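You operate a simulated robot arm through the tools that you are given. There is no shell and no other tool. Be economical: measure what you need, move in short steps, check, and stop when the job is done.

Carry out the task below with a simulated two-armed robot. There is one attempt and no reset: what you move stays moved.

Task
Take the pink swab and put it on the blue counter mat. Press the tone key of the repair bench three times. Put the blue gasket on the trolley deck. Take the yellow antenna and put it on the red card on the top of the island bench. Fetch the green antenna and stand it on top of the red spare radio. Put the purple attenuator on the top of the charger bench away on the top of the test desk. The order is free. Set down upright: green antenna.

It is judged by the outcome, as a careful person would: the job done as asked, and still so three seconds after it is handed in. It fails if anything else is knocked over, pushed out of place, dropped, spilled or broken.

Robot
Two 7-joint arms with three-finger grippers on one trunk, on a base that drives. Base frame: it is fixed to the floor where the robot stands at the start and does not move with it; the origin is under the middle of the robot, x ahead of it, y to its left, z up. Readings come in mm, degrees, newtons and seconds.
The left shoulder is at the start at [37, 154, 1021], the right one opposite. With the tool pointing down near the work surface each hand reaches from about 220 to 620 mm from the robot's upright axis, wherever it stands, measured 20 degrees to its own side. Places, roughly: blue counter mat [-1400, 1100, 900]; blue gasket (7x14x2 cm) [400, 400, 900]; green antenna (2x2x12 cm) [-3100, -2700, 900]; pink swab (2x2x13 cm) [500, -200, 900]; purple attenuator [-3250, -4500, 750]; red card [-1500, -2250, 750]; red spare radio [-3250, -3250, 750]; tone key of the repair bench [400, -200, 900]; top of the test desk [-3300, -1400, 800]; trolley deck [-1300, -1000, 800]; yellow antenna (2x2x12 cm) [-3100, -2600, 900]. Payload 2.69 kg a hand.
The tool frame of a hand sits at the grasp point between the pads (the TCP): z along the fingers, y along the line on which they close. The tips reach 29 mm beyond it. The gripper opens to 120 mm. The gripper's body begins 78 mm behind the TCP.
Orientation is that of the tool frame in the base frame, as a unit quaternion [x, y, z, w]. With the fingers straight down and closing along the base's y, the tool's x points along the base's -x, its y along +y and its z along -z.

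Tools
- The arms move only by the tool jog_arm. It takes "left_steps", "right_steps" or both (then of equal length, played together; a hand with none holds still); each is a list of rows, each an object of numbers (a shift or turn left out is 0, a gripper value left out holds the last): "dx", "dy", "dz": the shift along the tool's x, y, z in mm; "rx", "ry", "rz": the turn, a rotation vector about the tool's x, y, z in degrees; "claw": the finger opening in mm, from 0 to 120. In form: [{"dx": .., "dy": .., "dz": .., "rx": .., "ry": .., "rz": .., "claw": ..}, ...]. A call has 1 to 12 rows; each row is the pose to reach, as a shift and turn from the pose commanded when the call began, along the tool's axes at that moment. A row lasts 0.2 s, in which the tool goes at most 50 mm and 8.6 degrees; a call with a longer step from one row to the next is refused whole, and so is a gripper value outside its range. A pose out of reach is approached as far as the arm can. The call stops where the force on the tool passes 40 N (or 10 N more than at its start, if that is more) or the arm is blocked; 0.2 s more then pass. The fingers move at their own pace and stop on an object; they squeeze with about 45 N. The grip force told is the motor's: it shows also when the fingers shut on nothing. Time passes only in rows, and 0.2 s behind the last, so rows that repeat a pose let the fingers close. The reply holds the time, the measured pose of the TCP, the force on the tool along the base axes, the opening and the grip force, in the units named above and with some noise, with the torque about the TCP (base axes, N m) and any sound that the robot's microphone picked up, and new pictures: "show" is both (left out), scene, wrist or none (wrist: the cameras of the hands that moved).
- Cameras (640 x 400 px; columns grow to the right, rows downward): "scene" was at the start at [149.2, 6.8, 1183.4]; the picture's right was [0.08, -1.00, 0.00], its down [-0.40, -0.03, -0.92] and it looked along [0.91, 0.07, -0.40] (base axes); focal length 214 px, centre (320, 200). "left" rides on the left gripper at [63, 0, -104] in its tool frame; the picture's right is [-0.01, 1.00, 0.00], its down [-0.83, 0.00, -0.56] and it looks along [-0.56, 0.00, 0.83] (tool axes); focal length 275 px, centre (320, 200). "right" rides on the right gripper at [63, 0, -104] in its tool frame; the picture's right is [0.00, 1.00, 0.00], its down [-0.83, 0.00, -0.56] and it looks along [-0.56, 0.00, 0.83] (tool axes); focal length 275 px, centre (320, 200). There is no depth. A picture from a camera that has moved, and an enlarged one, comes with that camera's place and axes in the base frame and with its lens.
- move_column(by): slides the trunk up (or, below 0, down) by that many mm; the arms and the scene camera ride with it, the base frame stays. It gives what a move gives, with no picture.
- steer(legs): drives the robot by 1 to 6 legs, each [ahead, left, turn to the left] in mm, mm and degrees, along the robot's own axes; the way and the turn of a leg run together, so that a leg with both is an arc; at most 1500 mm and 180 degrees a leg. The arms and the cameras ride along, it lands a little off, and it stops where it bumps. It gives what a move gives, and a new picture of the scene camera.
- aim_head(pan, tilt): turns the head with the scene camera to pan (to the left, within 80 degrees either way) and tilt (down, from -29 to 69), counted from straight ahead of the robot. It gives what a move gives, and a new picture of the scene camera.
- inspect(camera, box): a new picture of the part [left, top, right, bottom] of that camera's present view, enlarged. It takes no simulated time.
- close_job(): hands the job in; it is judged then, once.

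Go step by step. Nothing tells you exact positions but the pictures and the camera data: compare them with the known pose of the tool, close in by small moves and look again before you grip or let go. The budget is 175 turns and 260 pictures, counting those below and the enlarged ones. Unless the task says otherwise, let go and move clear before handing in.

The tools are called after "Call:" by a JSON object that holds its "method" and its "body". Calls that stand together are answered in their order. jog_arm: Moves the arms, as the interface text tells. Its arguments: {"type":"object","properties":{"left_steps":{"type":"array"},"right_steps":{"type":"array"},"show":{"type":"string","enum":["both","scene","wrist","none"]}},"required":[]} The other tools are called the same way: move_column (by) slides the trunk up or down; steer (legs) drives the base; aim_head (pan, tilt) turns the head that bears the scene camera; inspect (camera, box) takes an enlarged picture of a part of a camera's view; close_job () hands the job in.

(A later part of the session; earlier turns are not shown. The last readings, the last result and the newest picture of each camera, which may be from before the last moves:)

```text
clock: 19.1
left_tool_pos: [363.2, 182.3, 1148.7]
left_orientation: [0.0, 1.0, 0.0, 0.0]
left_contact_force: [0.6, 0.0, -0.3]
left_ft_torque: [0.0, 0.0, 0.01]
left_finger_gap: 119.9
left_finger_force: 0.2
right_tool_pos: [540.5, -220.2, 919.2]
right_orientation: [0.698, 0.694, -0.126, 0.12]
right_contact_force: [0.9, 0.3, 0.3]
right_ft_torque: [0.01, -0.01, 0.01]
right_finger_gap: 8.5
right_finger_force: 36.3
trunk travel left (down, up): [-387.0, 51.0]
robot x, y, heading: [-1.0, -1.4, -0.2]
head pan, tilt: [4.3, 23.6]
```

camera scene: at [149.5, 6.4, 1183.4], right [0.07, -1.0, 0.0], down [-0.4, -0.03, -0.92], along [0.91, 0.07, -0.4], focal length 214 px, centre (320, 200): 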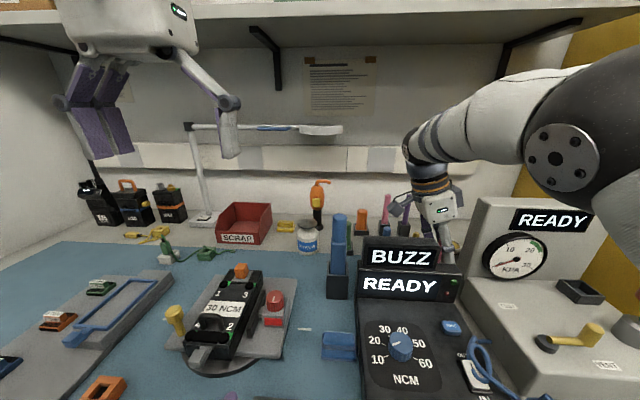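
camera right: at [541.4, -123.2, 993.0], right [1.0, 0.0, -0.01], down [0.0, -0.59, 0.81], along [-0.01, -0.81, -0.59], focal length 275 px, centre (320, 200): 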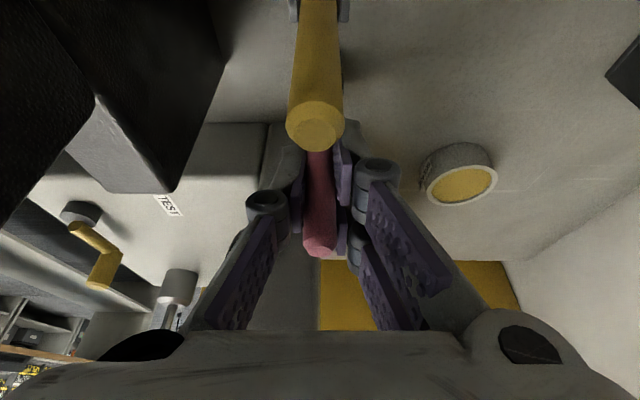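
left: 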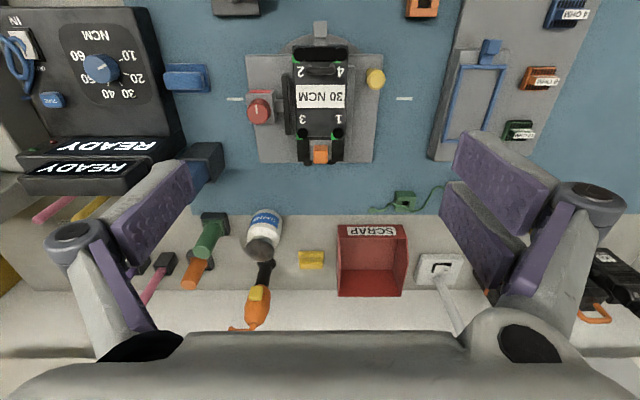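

Call:
{"method": "jog_arm", "body": {"right_steps": [{"dx": -15, "dz": -42}, {"dx": -31, "dz": -85}, {"dx": -46, "dz": -127}, {"dx": -58, "dz": -160}]}}

```text
clock: 20.1
left_tool_pos: [363.3, 180.1, 1148.2]
left_orientation: [-0.001, 1.0, 0.0, 0.0]
left_contact_force: [0.8, 0.6, 0.3]
left_ft_torque: [0.01, 0.03, 0.01]
left_finger_gap: 120.2
left_finger_force: 0.0
right_tool_pos: [534.6, -222.0, 1062.1]
right_orientation: [0.699, 0.694, -0.126, 0.12]
right_contact_force: [0.5, -0.2, -0.3]
right_ft_torque: [0.01, 0.02, -0.01]
right_finger_gap: 8.7
right_finger_force: 35.8
right hand out of reach, approached as far as the arm can: row 3, 4
trunk travel left (down, up): [-387.0, 51.0]
robot x, y, heading: [0.9, -3.0, 0.2]
head pan, tilt: [4.3, 23.6]
camera scene: at [149.4, 6.5, 1183.4], right [0.07, -1.0, 0.0], down [-0.4, -0.03, -0.92], along [0.91, 0.07, -0.4], focal length 214 px, centre (320, 200)
camera right: at [535.0, -125.2, 1137.1], right [1.0, 0.0, -0.01], down [0.01, -0.59, 0.81], along [-0.01, -0.81, -0.59], focal length 275 px, centre (320, 200)
```

scene: 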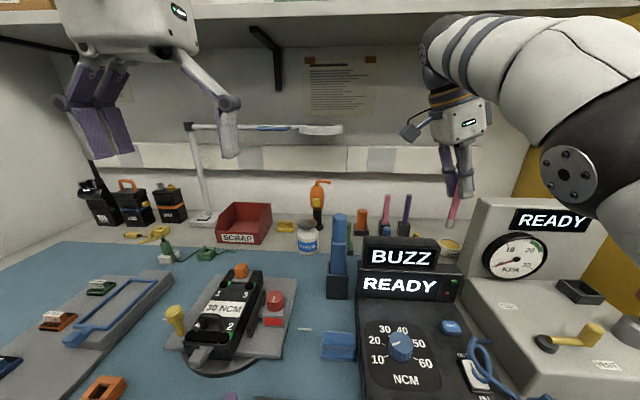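
right: 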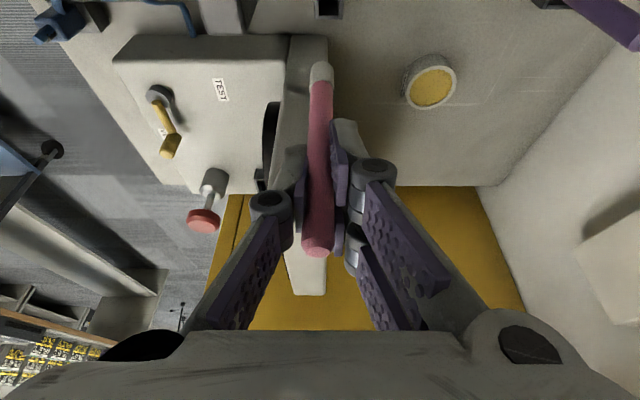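

The swab (white cotton tip) is held. I'll raise the trunk a little for clearance, then draw the hand back over the console.

Call:
{"method": "move_column", "body": {"by": 45}}

Call:
{"method": "jog_arm", "body": {"right_steps": [{"dy": -45}, {"dy": -90}, {"dy": -135}, {"dy": -180}], "show": "scene"}}

```text
clock: 21.0
left_tool_pos: [364.8, 181.6, 1192.3]
left_orientation: [-0.001, 1.0, 0.0, -0.001]
left_contact_force: [0.4, -0.3, 0.1]
left_ft_torque: [0.01, 0.06, 0.02]
left_finger_gap: 120.0
left_finger_force: 0.1
right_tool_pos: [489.8, -223.5, 1199.9]
right_orientation: [0.708, 0.68, -0.062, 0.182]
right_contact_force: [-0.3, -0.4, -0.7]
right_ft_torque: [-0.03, 0.05, -0.03]
right_finger_gap: 8.5
right_finger_force: 36.2
trunk travel left (down, up): [-432.0, 6.0]
robot x, y, heading: [-0.6, -0.5, 0.1]
head pan, tilt: [4.3, 23.6]
```

```text
clock: 22.0
left_tool_pos: [363.0, 181.2, 1193.5]
left_orientation: [0.0, 1.0, 0.0, 0.0]
left_contact_force: [-0.6, 0.4, -0.1]
left_ft_torque: [0.01, 0.02, -0.02]
left_finger_gap: 119.8
left_finger_force: 0.1
right_tool_pos: [473.4, -219.7, 1219.4]
right_orientation: [0.708, 0.679, -0.061, 0.184]
right_contact_force: [-0.8, -0.3, -0.2]
right_ft_torque: [0.0, -0.01, 0.04]
right_finger_gap: 8.3
right_finger_force: 36.6
right hand out of reach, approached as far as the arm can: row 1, 2, 3, 4
trunk travel left (down, up): [-432.0, 6.0]
robot x, y, heading: [2.9, 1.6, 0.1]
head pan, tilt: [4.3, 23.6]
camera scene: at [103.5, 6.2, 1234.6], right [0.07, -1.0, 0.0], down [-0.4, -0.03, -0.92], along [0.91, 0.07, -0.4], focal length 214 px, centre (320, 200)
```

scene: 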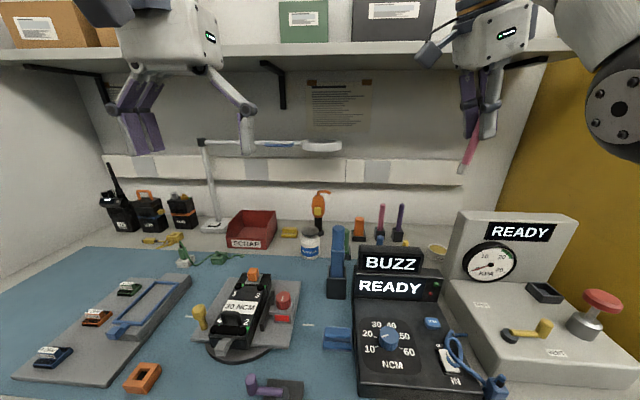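

Call:
{"method": "jog_arm", "body": {"right_steps": [{"dx": 6, "dy": -8, "dz": 35}, {"dx": 10, "dy": -52, "dz": 55}, {"dx": 14, "dy": -95, "dz": 65}, {"dx": 17, "dy": -140, "dz": 72}, {"dx": 17, "dy": -180, "dz": 72}], "show": "scene"}}

```text
clock: 23.2
left_tool_pos: [363.9, 181.9, 1195.3]
left_orientation: [0.0, 1.0, 0.0, 0.0]
left_contact_force: [0.7, 0.2, -0.4]
left_ft_torque: [0.01, 0.02, -0.01]
left_finger_gap: 119.8
left_finger_force: 0.1
right_tool_pos: [422.9, -245.1, 1111.5]
right_orientation: [0.709, 0.679, -0.059, 0.181]
right_contact_force: [0.0, 0.0, -1.0]
right_ft_torque: [-0.01, 0.02, -0.01]
right_finger_gap: 8.7
right_finger_force: 36.1
right hand out of reach, approached as far as the arm can: row 1, 3, 4, 5
trunk travel left (down, up): [-432.0, 6.0]
robot x, y, heading: [0.0, -2.4, 0.1]
head pan, tilt: [4.3, 23.6]
camera scene: at [102.7, 17.7, 1233.8], right [0.2, -0.98, 0.0], down [-0.4, -0.08, -0.91], along [0.89, 0.18, -0.41], focal length 214 px, centre (320, 200)
```

scene: 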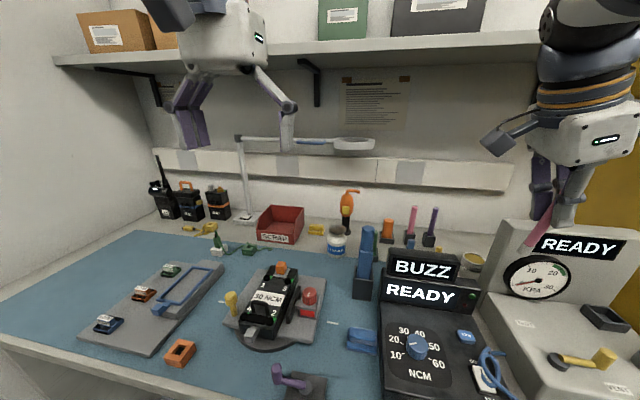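

The left hand will take the gasket next. I'll look at it with the left camera.

Call:
{"method": "jog_arm", "body": {"left_steps": [{"dy": 45}, {"dy": 90, "dz": 20}, {"dy": 130, "dz": 40}, {"dy": 160, "dz": 70}], "show": "both"}}

```text
clock: 24.2
left_tool_pos: [363.7, 341.0, 1123.0]
left_orientation: [0.0, 1.0, -0.001, 0.0]
left_contact_force: [0.1, 0.5, -0.2]
left_ft_torque: [-0.01, 0.03, 0.02]
left_finger_gap: 120.0
left_finger_force: 0.1
right_tool_pos: [422.6, -245.1, 1112.9]
right_orientation: [0.709, 0.679, -0.061, 0.181]
right_contact_force: [0.2, -0.2, -0.4]
right_ft_torque: [-0.01, 0.04, 0.02]
right_finger_gap: 8.3
right_finger_force: 36.3
trunk travel left (down, up): [-432.0, 6.0]
robot x, y, heading: [-2.8, 2.8, 0.0]
head pan, tilt: [4.3, 23.6]
camera scene: at [102.1, 18.6, 1234.0], right [0.2, -0.98, 0.0], down [-0.4, -0.08, -0.91], along [0.9, 0.18, -0.41], focal length 214 px, centre (320, 200)
camera left: at [299.4, 341.9, 1227.6], right [0.0, 1.0, 0.0], down [0.83, 0.0, 0.56], along [0.56, 0.0, -0.83], focal length 275 px, centre (320, 200)
```

scene: 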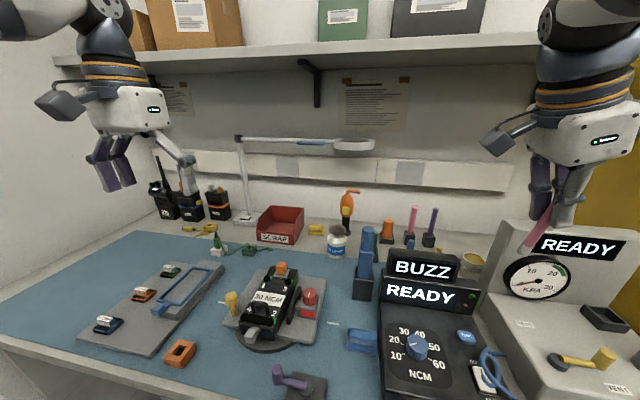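
left: 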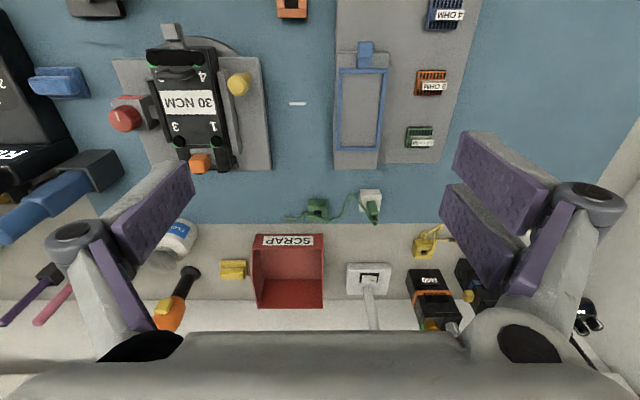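

Call:
{"method": "inspect", "body": {"camera": "left", "box": [300, 20, 460, 180]}}

Call:
{"method": "inspect", "body": {"camera": "scene", "box": [80, 240, 260, 360]}}

```text
2.50 times, centred on (380, 100) of left
camera zoom: at [299.4, 341.9, 1227.6], right [0.0, 1.0, 0.0], down [0.83, 0.0, 0.56], along [0.56, 0.0, -0.83], focal length 688 px, centre (170, 450)
```

zoom: 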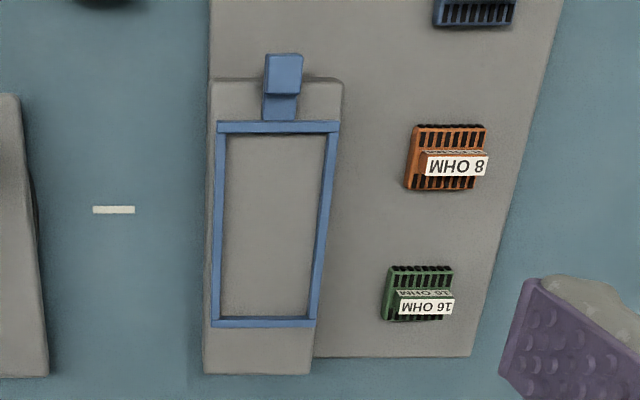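

```text
3.33 times, centred on (170, 300) of scene
camera zoom: at [102.1, 18.6, 1234.0], right [0.2, -0.98, 0.0], down [-0.4, -0.08, -0.91], along [0.9, 0.18, -0.41], focal length 715 px, centre (820, -133)
```

zoom: 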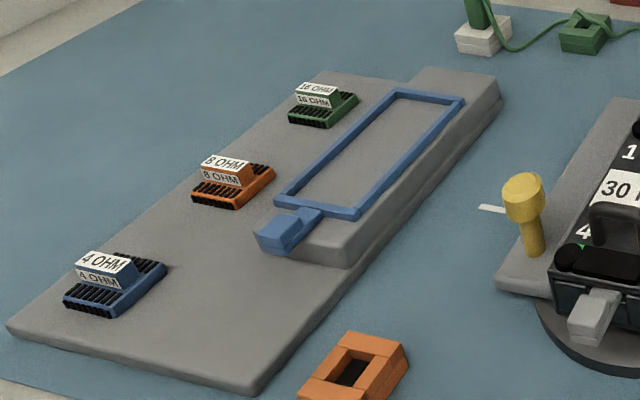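

The gasket's pull tab (about 18 mm wide) is near (334, 395), top z≈858. I'll bring the left hand above it with a narrowed opening.

Call:
{"method": "jog_arm", "body": {"left_steps": [{"dx": 15, "dy": 27, "dz": 35, "claw": 50}, {"dx": 32, "dy": 54, "dz": 70}, {"dx": 32, "dy": 54, "dz": 115}, {"dx": 32, "dy": 54, "dz": 160}, {"dx": 32, "dy": 54, "dz": 190}], "show": "both"}}

```text
clock: 25.4
left_tool_pos: [329.5, 396.4, 932.0]
left_orientation: [0.0, 1.0, 0.0, 0.001]
left_contact_force: [0.7, -0.1, 0.4]
left_ft_torque: [-0.02, 0.04, -0.04]
left_finger_gap: 50.1
left_finger_force: 0.0
right_tool_pos: [422.4, -246.1, 1112.0]
right_orientation: [0.71, 0.679, -0.059, 0.18]
right_contact_force: [-0.2, 0.4, 0.6]
right_ft_torque: [0.01, -0.04, 0.01]
right_finger_gap: 8.8
right_finger_force: 35.5
trunk travel left (down, up): [-432.0, 6.0]
robot x, y, heading: [-0.6, 0.8, 0.1]
head pan, tilt: [4.3, 23.6]
camera scene: at [102.0, 17.9, 1234.2], right [0.2, -0.98, 0.0], down [-0.4, -0.08, -0.91], along [0.9, 0.18, -0.4], focal length 214 px, centre (320, 200)
camera left: at [266.7, 395.9, 1036.7], right [0.0, 1.0, 0.0], down [0.83, 0.0, 0.56], along [0.56, 0.0, -0.83], focal length 275 px, centre (320, 200)
```

scene: 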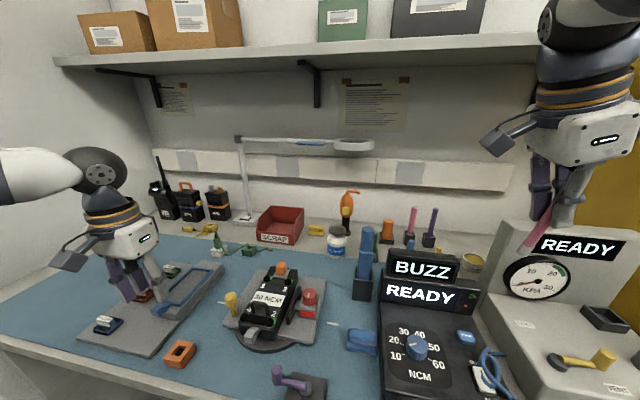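
left: 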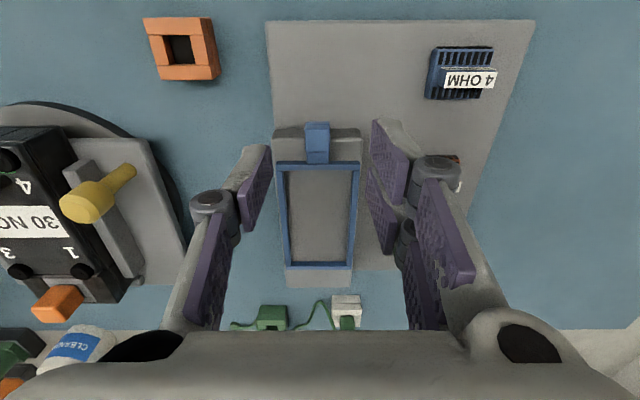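

Call:
{"method": "jog_arm", "body": {"left_steps": [{"dx": -4, "dy": -2, "dz": 35}, {"dx": -4, "dy": -2, "dz": 62}], "show": "both"}}

Call:
{"method": "inspect", "body": {"camera": "scene", "box": [80, 220, 260, 340]}}

```text
clock: 26.2
left_tool_pos: [335.4, 394.3, 876.5]
left_orientation: [0.0, 1.0, 0.002, 0.008]
left_contact_force: [-8.9, -0.3, 29.7]
left_ft_torque: [-0.22, -0.1, -0.29]
left_finger_gap: 79.3
left_finger_force: 16.1
right_tool_pos: [419.1, -247.7, 1115.1]
right_orientation: [0.711, 0.678, -0.055, 0.18]
right_contact_force: [0.3, -0.6, 0.3]
right_ft_torque: [0.0, -0.01, 0.02]
right_finger_gap: 8.2
right_finger_force: 36.5
trunk travel left (down, up): [-432.0, 6.0]
robot x, y, heading: [4.1, 1.1, 0.1]
head pan, tilt: [4.3, 23.6]
stopped in row 2 (left hand): the force on the tool passed its limit at 40 N (the readings are from after the stop); the commanded pose is now the measured one
camera scene: at [98.4, 14.6, 1234.9], right [0.18, -0.98, 0.0], down [-0.39, -0.07, -0.92], along [0.9, 0.17, -0.4], focal length 214 px, centre (320, 200)
camera left: at [269.7, 393.9, 981.1], right [0.01, 1.0, 0.01], down [0.82, -0.01, 0.57], along [0.57, 0.0, -0.82], focal length 275 px, centre (320, 200)
```

scene: 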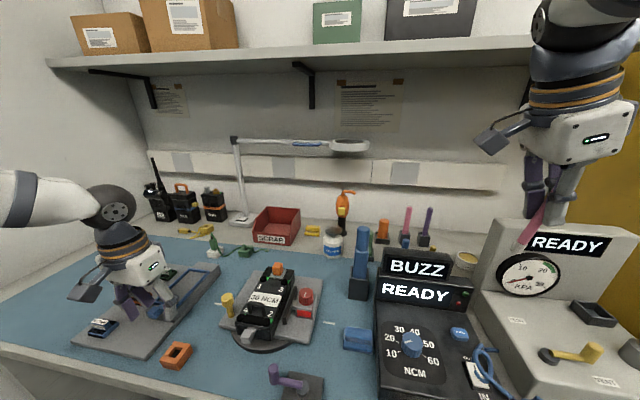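
left: 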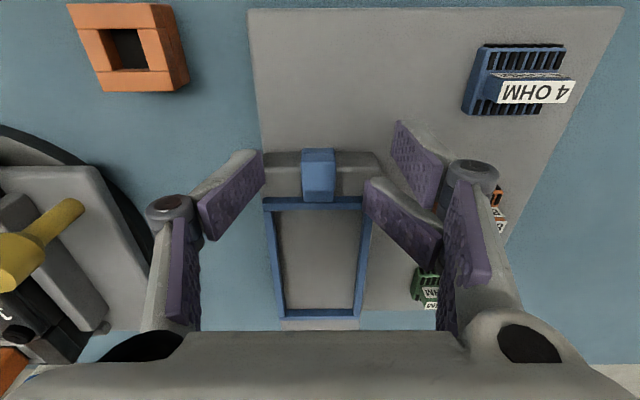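

```text
3.33 times, centred on (170, 280) of scene
camera zoom: at [98.4, 14.6, 1234.9], right [0.18, -0.98, 0.0], down [-0.39, -0.07, -0.92], along [0.9, 0.17, -0.4], focal length 715 px, centre (820, -67)
```

zoom: 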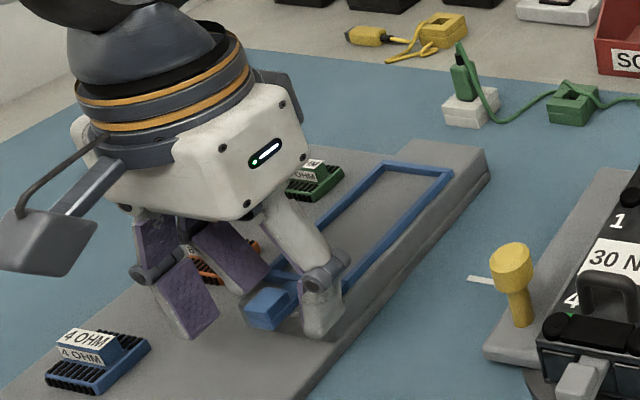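

The fingertips met the raised block under the gasket (top z≈847). I'll back off, re-set the opening, and grip the tab just above the block.

Call:
{"method": "jog_arm", "body": {"left_steps": [{"dz": -20}, {"dz": -25, "claw": 45}, {"dz": -25, "claw": 45}], "show": "wrist"}}

Call:
{"method": "inspect", "body": {"camera": "left", "box": [220, 110, 420, 235]}}

```text
clock: 27.0
left_tool_pos: [337.5, 395.4, 898.4]
left_orientation: [0.0, 1.0, 0.001, 0.004]
left_contact_force: [-0.7, -0.1, -0.8]
left_ft_torque: [-0.02, 0.0, -0.01]
left_finger_gap: 44.9
left_finger_force: 0.0
right_tool_pos: [422.9, -246.9, 1112.8]
right_orientation: [0.709, 0.679, -0.059, 0.179]
right_contact_force: [-0.2, -0.1, -0.3]
right_ft_torque: [0.0, -0.01, -0.02]
right_finger_gap: 9.4
right_finger_force: 36.7
trunk travel left (down, up): [-432.0, 6.0]
robot x, y, heading: [1.1, -1.6, 0.1]
head pan, tilt: [4.3, 23.6]
camera left: at [273.1, 395.8, 1002.5], right [0.0, 1.0, 0.0], down [0.83, 0.0, 0.56], along [0.56, 0.0, -0.83], focal length 275 px, centre (320, 200)
```

left: 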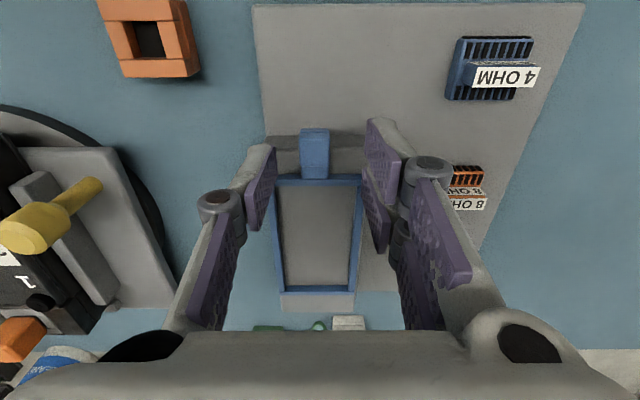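

```text
3.20 times, centred on (320, 172) of left
camera zoom: at [273.1, 395.8, 1002.5], right [0.0, 1.0, 0.0], down [0.83, 0.0, 0.56], along [0.56, 0.0, -0.83], focal length 881 px, centre (320, 288)
```

zoom: 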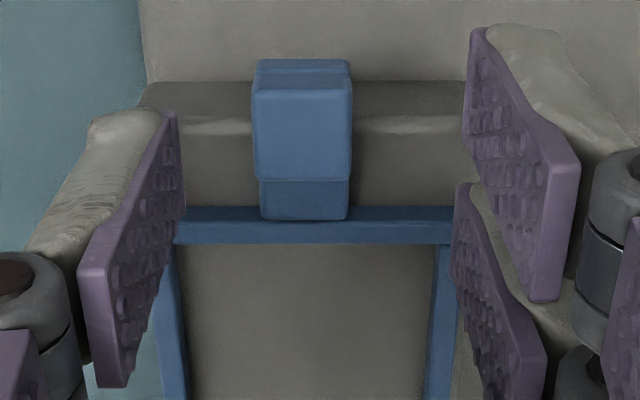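

The tab cube mostly overhangs the block's near edge (x 328–345 vs edge ≈343). I'll shift back to x≈331 and lower carefully.

Call:
{"method": "jog_arm", "body": {"left_steps": [{"dx": 6, "dy": -2.5, "dz": 8}, {"dx": 6, "dy": -2.5, "dz": 16}, {"dx": 6, "dy": -2.5, "dz": 22}, {"dx": 6, "dy": -2.5, "dz": 27}], "show": "none"}}

```text
clock: 27.8
left_tool_pos: [331.3, 390.1, 881.9]
left_orientation: [0.001, 1.0, 0.001, 0.01]
left_contact_force: [-13.5, -6.5, 27.0]
left_ft_torque: [-0.59, 0.14, -0.22]
left_finger_gap: 56.8
left_finger_force: 5.4
right_tool_pos: [419.2, -248.3, 1115.3]
right_orientation: [0.711, 0.678, -0.054, 0.178]
right_contact_force: [0.7, -0.7, -0.5]
right_ft_torque: [-0.01, -0.03, 0.01]
right_finger_gap: 9.6
right_finger_force: 36.8
trunk travel left (down, up): [-432.0, 6.0]
robot x, y, heading: [-3.2, -0.9, 0.1]
head pan, tilt: [4.3, 23.6]
stopped in row 4 (left hand): the force on the tool passed its limit at 44 N (the readings are from after the stop); the commanded pose is now the measured one
```

The contact was the block's edge at x≈340. I'll raise slightly, shift 4 mm more toward me and try again.

Call:
{"method": "jog_arm", "body": {"left_steps": [{"dz": -18}, {"dx": 5, "dy": 2, "dz": -18, "claw": 45}, {"dx": 5, "dy": 2, "dz": -8}, {"dx": 5, "dy": 2, "dz": 2}, {"dx": 5, "dy": 2, "dz": 9}, {"dx": 5, "dy": 2, "dz": 14}], "show": "wrist"}}

Call:
{"method": "inspect", "body": {"camera": "left", "box": [220, 110, 420, 235]}}

```text
clock: 28.9
left_tool_pos: [328.5, 393.4, 882.7]
left_orientation: [0.002, 1.0, 0.003, 0.013]
left_contact_force: [-12.6, -4.3, 27.1]
left_ft_torque: [-0.5, 0.11, -0.21]
left_finger_gap: 51.1
left_finger_force: 3.1
right_tool_pos: [419.5, -250.0, 1114.4]
right_orientation: [0.712, 0.677, -0.055, 0.176]
right_contact_force: [0.5, 0.7, -0.6]
right_ft_torque: [-0.02, 0.01, -0.04]
right_finger_gap: 9.4
right_finger_force: 37.0
trunk travel left (down, up): [-432.0, 6.0]
robot x, y, heading: [1.3, -0.2, -0.1]
head pan, tilt: [4.3, 23.6]
stopped in row 5 (left hand): the force on the tool passed its limit at 56 N (the readings are from after the stop); the commanded pose is now the measured one
camera left: at [262.0, 393.6, 986.1], right [0.01, 1.0, 0.01], down [0.82, -0.01, 0.58], along [0.58, 0.0, -0.82], focal length 275 px, centre (320, 200)
```

left: 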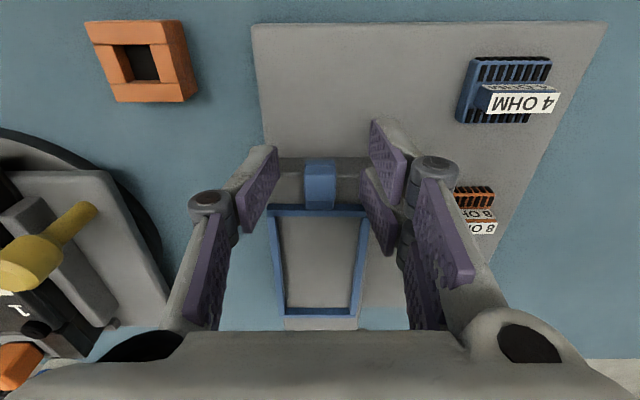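

```text
3.20 times, centred on (320, 172) of left
camera zoom: at [262.0, 393.6, 986.1], right [0.01, 1.0, 0.01], down [0.82, -0.01, 0.58], along [0.58, 0.0, -0.82], focal length 881 px, centre (320, 288)
```

zoom: 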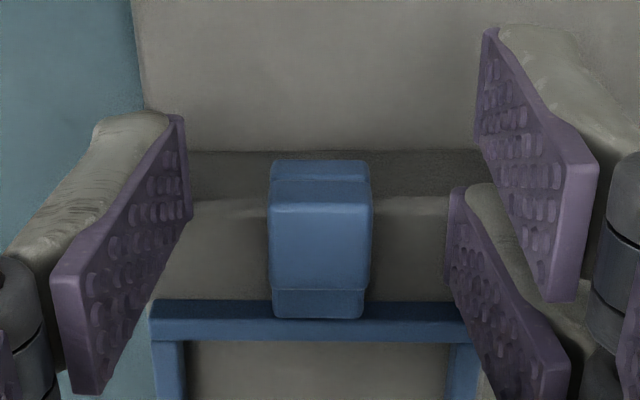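

The tips land on the block at TCP z≈882, so I'll grip the tab just above it, centred on the tab (x≈336).

Call:
{"method": "jog_arm", "body": {"left_steps": [{"dz": -12}, {"dx": -7, "dz": -12, "ry": -0.7, "claw": 45}, {"dx": -7, "dz": -3, "ry": -1.5}, {"dx": -7, "dz": -3, "ry": -1.5, "claw": 0}, {"dx": -7, "dz": -3, "ry": -1.5, "claw": 0}, {"dx": -7, "dz": -3, "ry": -1.5, "claw": 0}], "show": "wrist"}}

Call:
{"method": "inspect", "body": {"camera": "left", "box": [220, 110, 420, 235]}}

```text
clock: 30.3
left_tool_pos: [335.4, 392.7, 884.0]
left_orientation: [0.002, 1.0, 0.002, 0.026]
left_contact_force: [-10.4, -5.1, 18.1]
left_ft_torque: [-0.4, 0.24, -0.18]
left_finger_gap: 14.6
left_finger_force: 40.1
right_tool_pos: [420.4, -249.4, 1112.4]
right_orientation: [0.711, 0.678, -0.056, 0.176]
right_contact_force: [0.1, 0.1, 0.0]
right_ft_torque: [0.0, -0.01, 0.0]
right_finger_gap: 9.2
right_finger_force: 36.8
trunk travel left (down, up): [-432.0, 6.0]
robot x, y, heading: [-2.9, 0.0, 0.1]
head pan, tilt: [4.3, 23.6]
camera left: at [267.4, 392.6, 985.4], right [0.01, 1.0, 0.0], down [0.8, -0.01, 0.6], along [0.6, 0.0, -0.8], focal length 275 px, centre (320, 200)
```

left: 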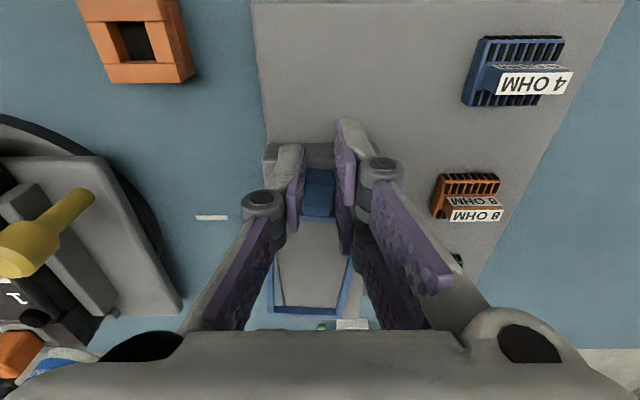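

```text
3.20 times, centred on (320, 172) of left
camera zoom: at [267.4, 392.6, 985.4], right [0.01, 1.0, 0.0], down [0.8, -0.01, 0.6], along [0.6, 0.0, -0.8], focal length 881 px, centre (320, 288)
```

zoom: 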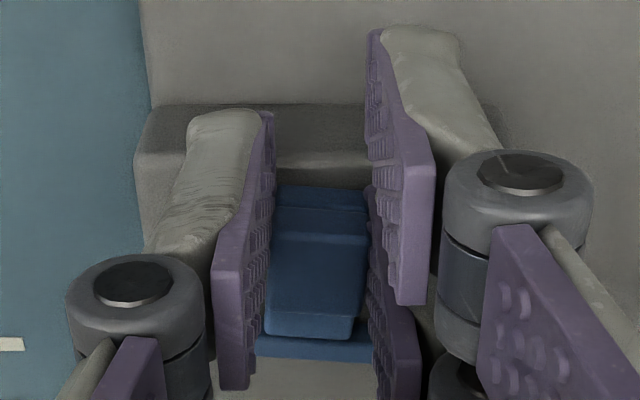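

The tab is gripped (gap 14.6 mm). I'll lift gently and check.

Call:
{"method": "jog_arm", "body": {"left_steps": [{"dz": -15}, {"dz": -45}, {"dz": -85}, {"dz": -125}], "show": "both"}}

```text
clock: 31.3
left_tool_pos: [331.8, 392.7, 1007.6]
left_orientation: [0.002, 1.0, 0.002, 0.025]
left_contact_force: [0.5, 0.3, 0.7]
left_ft_torque: [0.02, 0.04, 0.04]
left_finger_gap: 14.7
left_finger_force: 40.7
right_tool_pos: [421.3, -247.9, 1112.3]
right_orientation: [0.712, 0.678, -0.057, 0.175]
right_contact_force: [0.5, -0.3, 0.2]
right_ft_torque: [0.02, -0.01, -0.02]
right_finger_gap: 9.3
right_finger_force: 37.2
trunk travel left (down, up): [-432.0, 6.0]
robot x, y, heading: [-5.1, -1.4, -0.0]
head pan, tilt: [4.3, 23.6]
camera scene: at [101.5, 13.9, 1233.9], right [0.16, -0.99, 0.0], down [-0.4, -0.07, -0.91], along [0.9, 0.15, -0.41], focal length 214 px, centre (320, 200)
camera left: at [262.8, 392.1, 1109.5], right [0.01, 1.0, 0.0], down [0.8, -0.01, 0.6], along [0.6, 0.0, -0.8], focal length 275 px, centre (320, 200)
```

scene: 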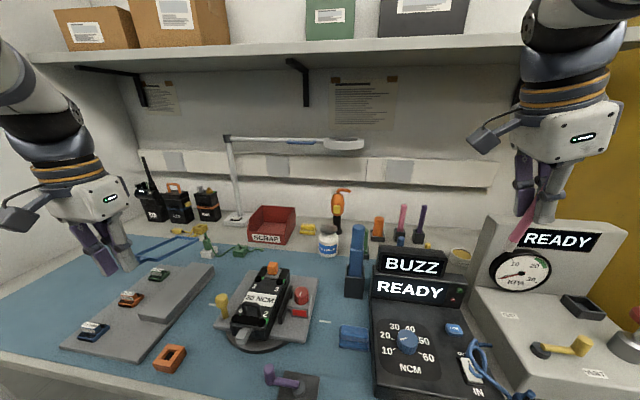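
left: 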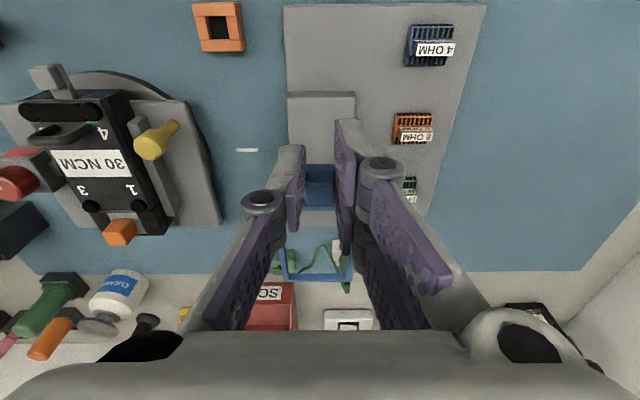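

The gasket is held level. I'll back away from the bench with both items and look around.

Call:
{"method": "steer", "body": {"legs": [[-450, 0, 0]]}}

Call:
{"method": "aim_head", "body": {"pan": 75, "tilt": 20}}

Call:
{"method": "aim_head", "body": {"pan": -75, "tilt": 20}}

```text
clock: 34.0
left_tool_pos: [-111.7, 392.2, 1007.4]
left_orientation: [0.003, 1.0, 0.001, 0.025]
left_contact_force: [-0.7, -0.6, -1.2]
left_ft_torque: [0.0, 0.01, 0.0]
left_finger_gap: 14.6
left_finger_force: 40.2
right_tool_pos: [-23.6, -247.8, 1111.8]
right_orientation: [0.711, 0.678, -0.057, 0.177]
right_contact_force: [-0.6, 0.0, 0.1]
right_ft_torque: [-0.01, -0.02, 0.01]
right_finger_gap: 9.4
right_finger_force: 37.5
trunk travel left (down, up): [-432.0, 6.0]
robot x, y, heading: [-444.1, 2.3, -0.2]
head pan, tilt: [4.3, 23.6]
camera scene: at [-343.3, 14.8, 1234.0], right [0.16, -0.99, 0.0], down [-0.4, -0.06, -0.91], along [0.9, 0.15, -0.41], focal length 214 px, centre (320, 200)
```

scene: 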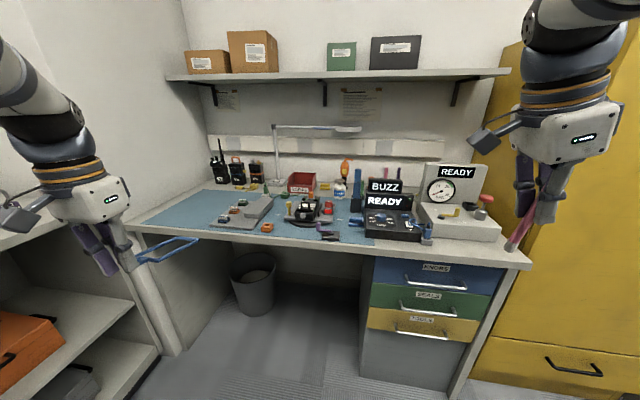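

```text
clock: 35.4
left_tool_pos: [-111.5, 392.8, 1006.6]
left_orientation: [0.004, 1.0, 0.002, 0.024]
left_contact_force: [0.3, -0.2, 0.8]
left_ft_torque: [-0.02, 0.01, 0.02]
left_finger_gap: 14.6
left_finger_force: 40.5
right_tool_pos: [-24.0, -248.4, 1111.7]
right_orientation: [0.713, 0.677, -0.058, 0.176]
right_contact_force: [-0.4, -0.1, -0.4]
right_ft_torque: [0.01, 0.01, 0.05]
right_finger_gap: 9.6
right_finger_force: 37.0
trunk travel left (down, up): [-432.0, 6.0]
robot x, y, heading: [-444.5, -2.7, -0.5]
head pan, tilt: [75.0, 20.0]
camera scene: at [-409.7, 90.0, 1240.4], right [0.96, -0.26, 0.0], down [-0.09, -0.33, -0.94], along [0.25, 0.91, -0.34], focal length 214 px, centre (320, 200)
```

scene: 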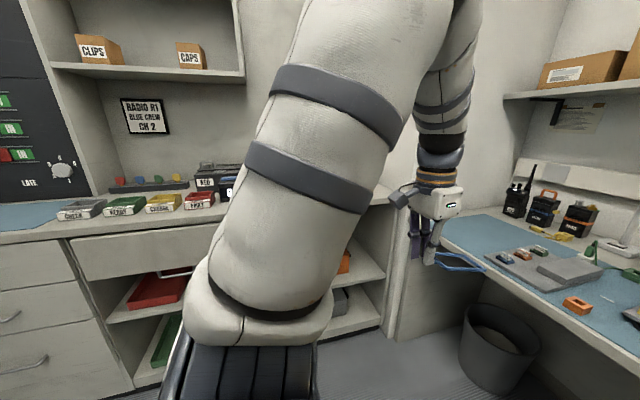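

```text
clock: 37.7
left_tool_pos: [-112.0, 392.4, 1005.9]
left_orientation: [0.003, 1.0, 0.002, 0.025]
left_contact_force: [-0.1, 0.5, 1.1]
left_ft_torque: [0.01, 0.0, -0.04]
left_finger_gap: 14.8
left_finger_force: 40.8
right_tool_pos: [-24.0, -250.9, 1111.1]
right_orientation: [0.714, 0.676, -0.056, 0.174]
right_contact_force: [0.5, 0.1, 0.8]
right_ft_torque: [-0.02, 0.0, -0.04]
right_finger_gap: 9.8
right_finger_force: 37.4
trunk travel left (down, up): [-432.0, 6.0]
robot x, y, heading: [-445.8, 1.4, -0.2]
head pan, tilt: [-75.0, 20.0]
camera scene: at [-341.9, 12.8, 1240.6], right [0.14, -0.99, 0.0], down [-0.34, -0.05, -0.94], along [0.93, 0.13, -0.34], focal length 214 px, centre (320, 200)
```

scene: 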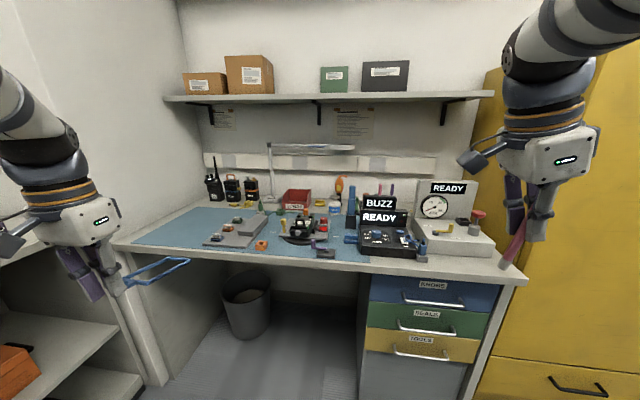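

The counter with the blue mat is to the left at about y≈900. I'll turn left 90° in place and look.

Call:
{"method": "steer", "body": {"legs": [[0, 0, 90]]}}

Call:
{"method": "aim_head", "body": {"pan": 50, "tilt": 25}}

```text
clock: 42.0
left_tool_pos: [-843.6, 327.1, 1007.1]
left_orientation: [0.712, -0.702, -0.019, -0.017]
left_contact_force: [0.4, -0.2, -0.3]
left_ft_torque: [-0.02, 0.0, -0.01]
left_finger_gap: 14.7
left_finger_force: 40.6
right_tool_pos: [-204.5, 427.1, 1111.1]
right_orientation: [0.016, 0.983, 0.085, 0.161]
right_contact_force: [0.0, 0.8, 0.6]
right_ft_torque: [0.02, 0.01, -0.03]
right_finger_gap: 9.6
right_finger_force: 36.8
trunk travel left (down, up): [-432.0, 6.0]
robot x, y, heading: [-443.4, 1.7, 90.8]
head pan, tilt: [-75.0, 20.0]
camera scene: at [-459.2, 102.2, 1240.5], right [0.99, 0.16, 0.0], down [0.05, -0.34, -0.94], along [-0.15, 0.93, -0.34], focal length 214 px, centre (320, 200)
```

scene: 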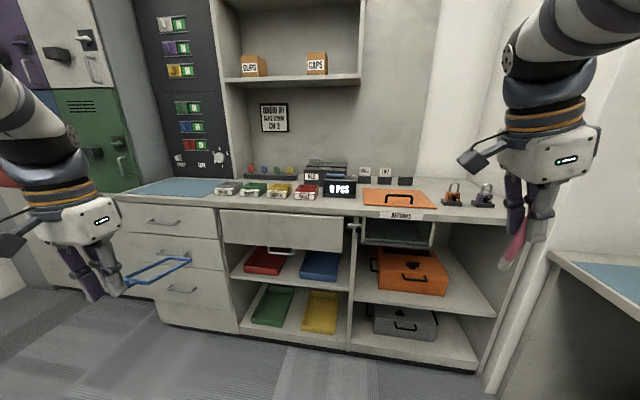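

```text
clock: 44.1
left_tool_pos: [-844.6, 325.8, 1007.0]
left_orientation: [0.711, -0.703, -0.019, -0.017]
left_contact_force: [1.0, 0.1, 0.1]
left_ft_torque: [-0.02, -0.03, -0.01]
left_finger_gap: 14.7
left_finger_force: 40.7
right_tool_pos: [-204.0, 426.3, 1111.0]
right_orientation: [0.016, 0.983, 0.085, 0.161]
right_contact_force: [0.6, 0.2, 0.2]
right_ft_torque: [0.05, 0.02, -0.03]
right_finger_gap: 9.7
right_finger_force: 37.5
trunk travel left (down, up): [-432.0, 6.0]
robot x, y, heading: [-447.2, 1.9, 90.8]
head pan, tilt: [50.0, 25.0]
camera scene: at [-516.0, 68.3, 1232.3], right [0.63, 0.78, 0.0], down [0.33, -0.27, -0.91], along [-0.7, 0.57, -0.42], focal length 214 px, centre (320, 200)
```

scene: 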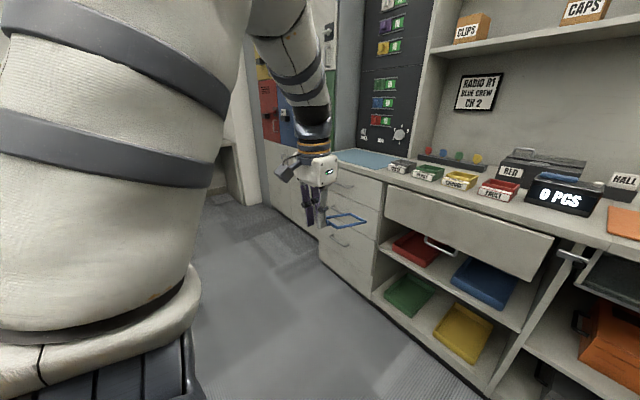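

The mat is at about (-1394, 1123). I'll tuck the left hand in and up, then strafe left.

Call:
{"method": "jog_arm", "body": {"left_steps": [{"dy": -40, "dz": -25}, {"dy": -80, "dz": -50}, {"dy": -120, "dz": -75}, {"dy": -160, "dz": -100}], "show": "none"}}

Call:
{"method": "steer", "body": {"legs": [[0, 900, 0]]}}

Call:
{"method": "aim_head", "body": {"pan": 0, "tilt": 30}}

```text
clock: 45.1
left_tool_pos: [-707.4, 359.8, 1106.9]
left_orientation: [0.713, -0.701, -0.012, -0.016]
left_contact_force: [0.0, 0.2, -0.6]
left_ft_torque: [0.0, 0.03, -0.02]
left_finger_gap: 14.7
left_finger_force: 40.4
left hand out of reach, approached as far as the arm can: row 3, 4
right_tool_pos: [-203.9, 427.8, 1111.1]
right_orientation: [0.016, 0.983, 0.084, 0.161]
right_contact_force: [-0.5, -0.2, 0.4]
right_ft_torque: [0.0, 0.01, -0.01]
right_finger_gap: 9.5
right_finger_force: 37.0
trunk travel left (down, up): [-432.0, 6.0]
robot x, y, heading: [-445.8, 3.0, 91.1]
head pan, tilt: [50.0, 25.0]
```

```text
clock: 52.3
left_tool_pos: [-1609.1, 338.1, 1109.9]
left_orientation: [0.715, -0.699, -0.017, -0.015]
left_contact_force: [0.1, 0.3, -0.5]
left_ft_torque: [-0.01, -0.02, -0.01]
left_finger_gap: 14.5
left_finger_force: 40.5
right_tool_pos: [-1107.8, 409.6, 1111.3]
right_orientation: [0.012, 0.983, 0.086, 0.161]
right_contact_force: [0.1, -0.2, -0.6]
right_ft_torque: [0.04, -0.01, -0.01]
right_finger_gap: 9.5
right_finger_force: 37.0
trunk travel left (down, up): [-432.0, 6.0]
robot x, y, heading: [-1345.8, -20.2, 91.5]
head pan, tilt: [50.0, 25.0]
camera scene: at [-1415.4, 51.2, 1243.3], right [0.64, 0.76, 0.0], down [0.24, -0.2, -0.95], along [-0.73, 0.61, -0.31], focal length 214 px, centre (320, 200)
```

scene: 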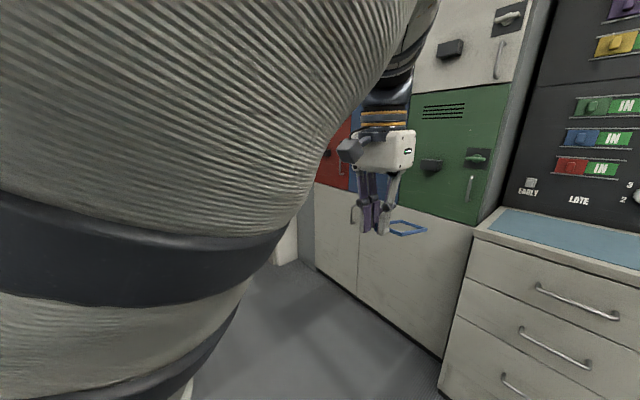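

```text
clock: 53.5
left_tool_pos: [-1609.4, 338.6, 1107.7]
left_orientation: [0.714, -0.699, -0.014, -0.014]
left_contact_force: [1.0, 0.6, 0.0]
left_ft_torque: [-0.02, 0.01, 0.02]
left_finger_gap: 14.7
left_finger_force: 41.2
right_tool_pos: [-1107.4, 409.6, 1111.9]
right_orientation: [0.012, 0.983, 0.086, 0.161]
right_contact_force: [0.6, 0.0, 0.2]
right_ft_torque: [-0.02, 0.03, 0.0]
right_finger_gap: 9.4
right_finger_force: 36.9
trunk travel left (down, up): [-432.0, 6.0]
robot x, y, heading: [-1347.8, -18.5, 91.6]
head pan, tilt: [0.0, 30.0]
camera scene: at [-1406.6, 60.0, 1241.1], right [0.74, 0.67, 0.0], down [0.22, -0.25, -0.94], along [-0.63, 0.7, -0.33], focal length 214 px, centre (320, 200)
```

scene: 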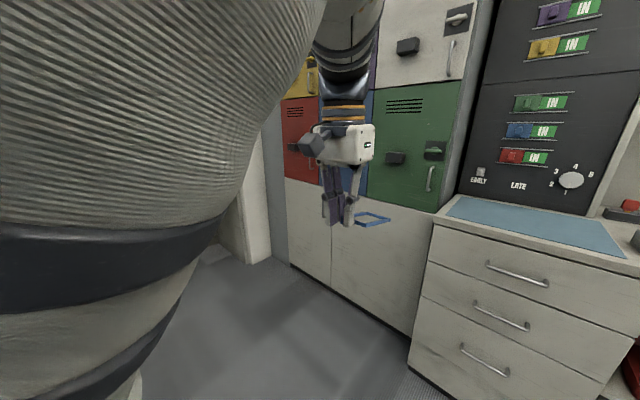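

Call:
{"method": "jog_arm", "body": {"right_steps": [{"dz": 0}, {"dz": 0}, {"dz": 0}, {"dz": 0}], "show": "scene"}}

```text
clock: 54.5
left_tool_pos: [-1609.9, 337.8, 1108.5]
left_orientation: [0.715, -0.698, -0.015, -0.015]
left_contact_force: [0.0, 0.6, -1.0]
left_ft_torque: [-0.01, -0.01, 0.03]
left_finger_gap: 14.4
left_finger_force: 40.9
right_tool_pos: [-1106.3, 409.5, 1113.1]
right_orientation: [0.012, 0.983, 0.086, 0.16]
right_contact_force: [-0.4, 0.1, -0.5]
right_ft_torque: [0.01, 0.01, -0.03]
right_finger_gap: 9.2
right_finger_force: 36.5
trunk travel left (down, up): [-432.0, 6.0]
robot x, y, heading: [-1342.3, -17.7, 91.4]
head pan, tilt: [0.0, 30.0]
camera scene: at [-1406.3, 60.3, 1241.6], right [0.74, 0.67, 0.0], down [0.22, -0.24, -0.94], along [-0.63, 0.7, -0.33], focal length 214 px, centre (320, 200)
```

scene: 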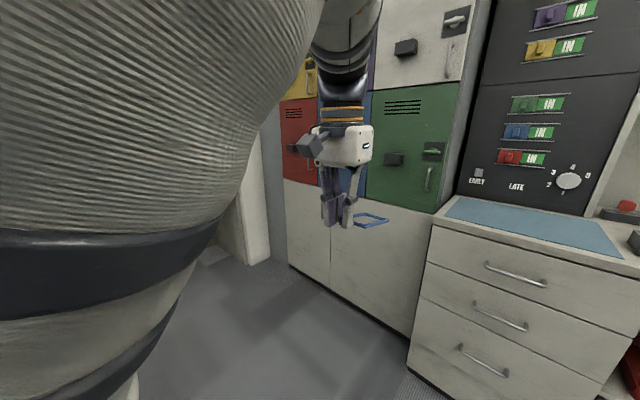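

The head seems blocked by the raised left arm; I'll move that hand down and outward a bit and re-aim.

Call:
{"method": "jog_arm", "body": {"left_steps": [{"dy": 30, "dz": 30}, {"dy": 60, "dz": 60}, {"dy": 90, "dz": 70}], "show": "none"}}

Call:
{"method": "aim_head", "body": {"pan": 0, "tilt": 25}}

```text
clock: 55.3
left_tool_pos: [-1700.9, 338.7, 1039.2]
left_orientation: [0.715, -0.699, -0.018, -0.016]
left_contact_force: [-0.5, 0.3, -0.8]
left_ft_torque: [-0.03, -0.01, -0.02]
left_finger_gap: 14.3
left_finger_force: 41.1
right_tool_pos: [-1108.2, 409.6, 1109.4]
right_orientation: [0.014, 0.984, 0.083, 0.158]
right_contact_force: [0.0, 0.6, -0.2]
right_ft_torque: [0.0, -0.02, 0.02]
right_finger_gap: 9.5
right_finger_force: 36.9
trunk travel left (down, up): [-432.0, 6.0]
robot x, y, heading: [-1344.4, -19.5, 91.7]
head pan, tilt: [0.0, 30.0]
```

```text
clock: 56.0
left_tool_pos: [-1698.2, 337.9, 1041.0]
left_orientation: [0.715, -0.699, -0.017, -0.016]
left_contact_force: [-0.9, 0.1, -0.4]
left_ft_torque: [-0.04, 0.01, 0.01]
left_finger_gap: 14.8
left_finger_force: 40.5
right_tool_pos: [-1105.7, 408.6, 1112.6]
right_orientation: [0.014, 0.984, 0.086, 0.158]
right_contact_force: [-0.4, -0.5, 0.2]
right_ft_torque: [0.01, -0.01, -0.01]
right_finger_gap: 9.4
right_finger_force: 36.2
trunk travel left (down, up): [-432.0, 6.0]
robot x, y, heading: [-1347.3, -13.5, 91.7]
head pan, tilt: [0.0, 25.0]
camera scene: at [-1356.8, 82.3, 1233.8], right [0.99, 0.14, 0.0], down [0.06, -0.41, -0.91], along [-0.13, 0.9, -0.41], focal length 214 px, centre (320, 200)
```

scene: 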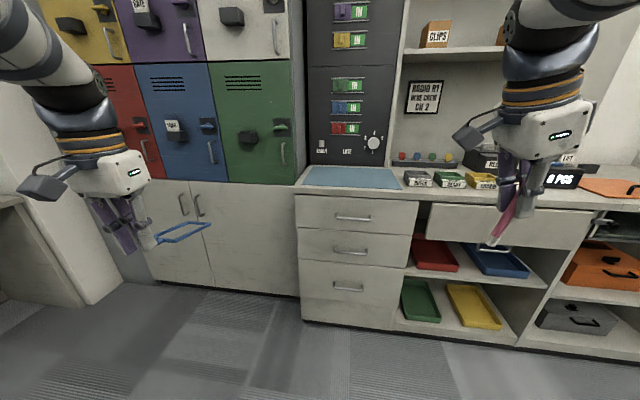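

The lockers beside the mat would be in the way of the gasket in the left hand, so I'll deliver the gasket to the trolley first. Turning around.

Call:
{"method": "steer", "body": {"legs": [[0, 0, 180]]}}

```text
clock: 63.7
left_tool_pos: [-996.8, -382.5, 1039.7]
left_orientation: [0.706, 0.708, -0.016, 0.017]
left_contact_force: [0.1, 0.7, -0.1]
left_ft_torque: [0.02, 0.03, -0.01]
left_finger_gap: 14.4
left_finger_force: 40.7
right_tool_pos: [-1592.2, -442.2, 1111.5]
right_orientation: [0.983, -0.023, -0.159, 0.083]
right_contact_force: [-0.6, -0.2, 0.2]
right_ft_torque: [-0.02, -0.02, 0.0]
right_finger_gap: 9.5
right_finger_force: 36.9
trunk travel left (down, up): [-432.0, 6.0]
robot x, y, heading: [-1342.2, -23.1, -89.6]
head pan, tilt: [0.0, 25.0]
camera scene: at [-1331.6, -120.7, 1233.0], right [-0.99, -0.13, 0.0], down [-0.05, 0.41, -0.91], along [0.12, -0.9, -0.42], focal length 214 px, centre (320, 200)
```

scene: 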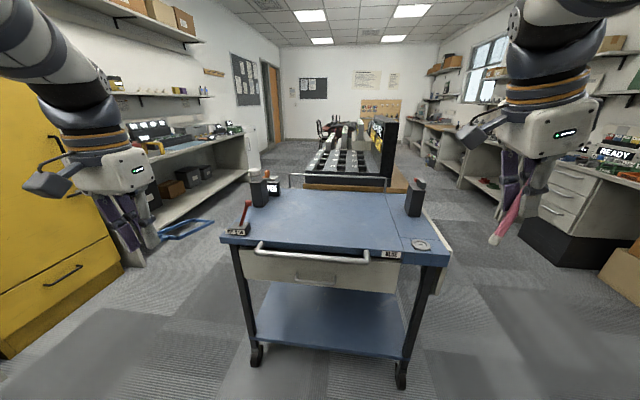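

Call:
{"method": "inspect", "body": {"camera": "scene", "box": [190, 140, 470, 300]}}

```text
2.29 times, centred on (330, 220) of scene
camera zoom: at [-1331.6, -120.7, 1233.0], right [-0.99, -0.13, 0.0], down [-0.05, 0.41, -0.91], along [0.12, -0.9, -0.42], focal length 490 px, centre (297, 154)
```

zoom: 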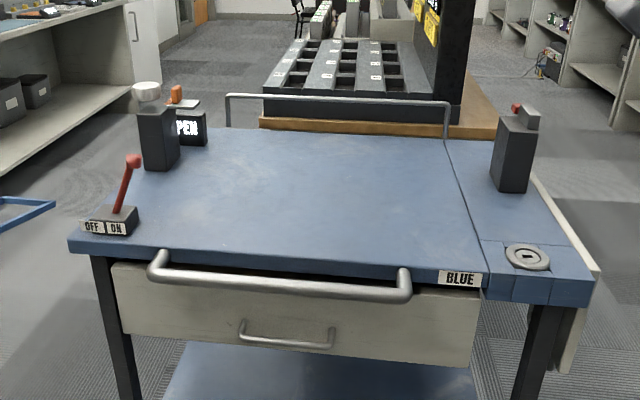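

The trolley deck spans about x -1507…-920, y -695…-1183. I'll approach so the left hand is over an empty area.

Call:
{"method": "steer", "body": {"legs": [[290, -180, 0]]}}

```text
clock: 65.9
left_tool_pos: [-1171.7, -669.5, 1040.4]
left_orientation: [0.705, 0.709, -0.015, 0.017]
left_contact_force: [-0.1, 0.6, 0.3]
left_ft_torque: [0.03, -0.02, 0.01]
left_finger_gap: 14.7
left_finger_force: 40.7
right_tool_pos: [-1766.9, -731.4, 1110.6]
right_orientation: [0.984, -0.023, -0.157, 0.083]
right_contact_force: [0.1, -0.2, 0.0]
right_ft_torque: [0.02, 0.0, -0.03]
right_finger_gap: 9.1
right_finger_force: 37.0
trunk travel left (down, up): [-432.0, 6.0]
robot x, y, heading: [-1515.7, -307.4, -89.7]
head pan, tilt: [0.0, 25.0]
camera scene: at [-1507.8, -409.1, 1232.7], right [-0.99, -0.12, 0.0], down [-0.05, 0.42, -0.91], along [0.11, -0.9, -0.42], focal length 214 px, centre (320, 200)
```

scene: 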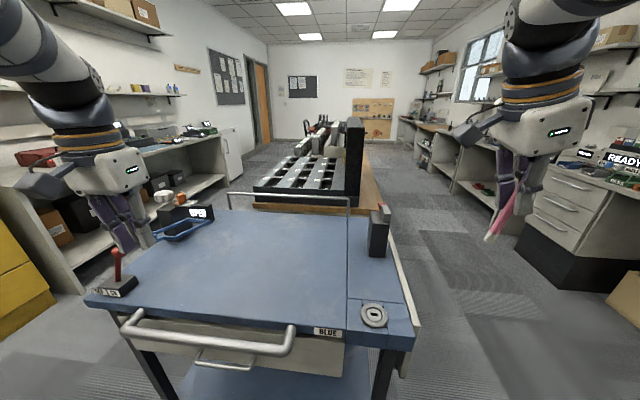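

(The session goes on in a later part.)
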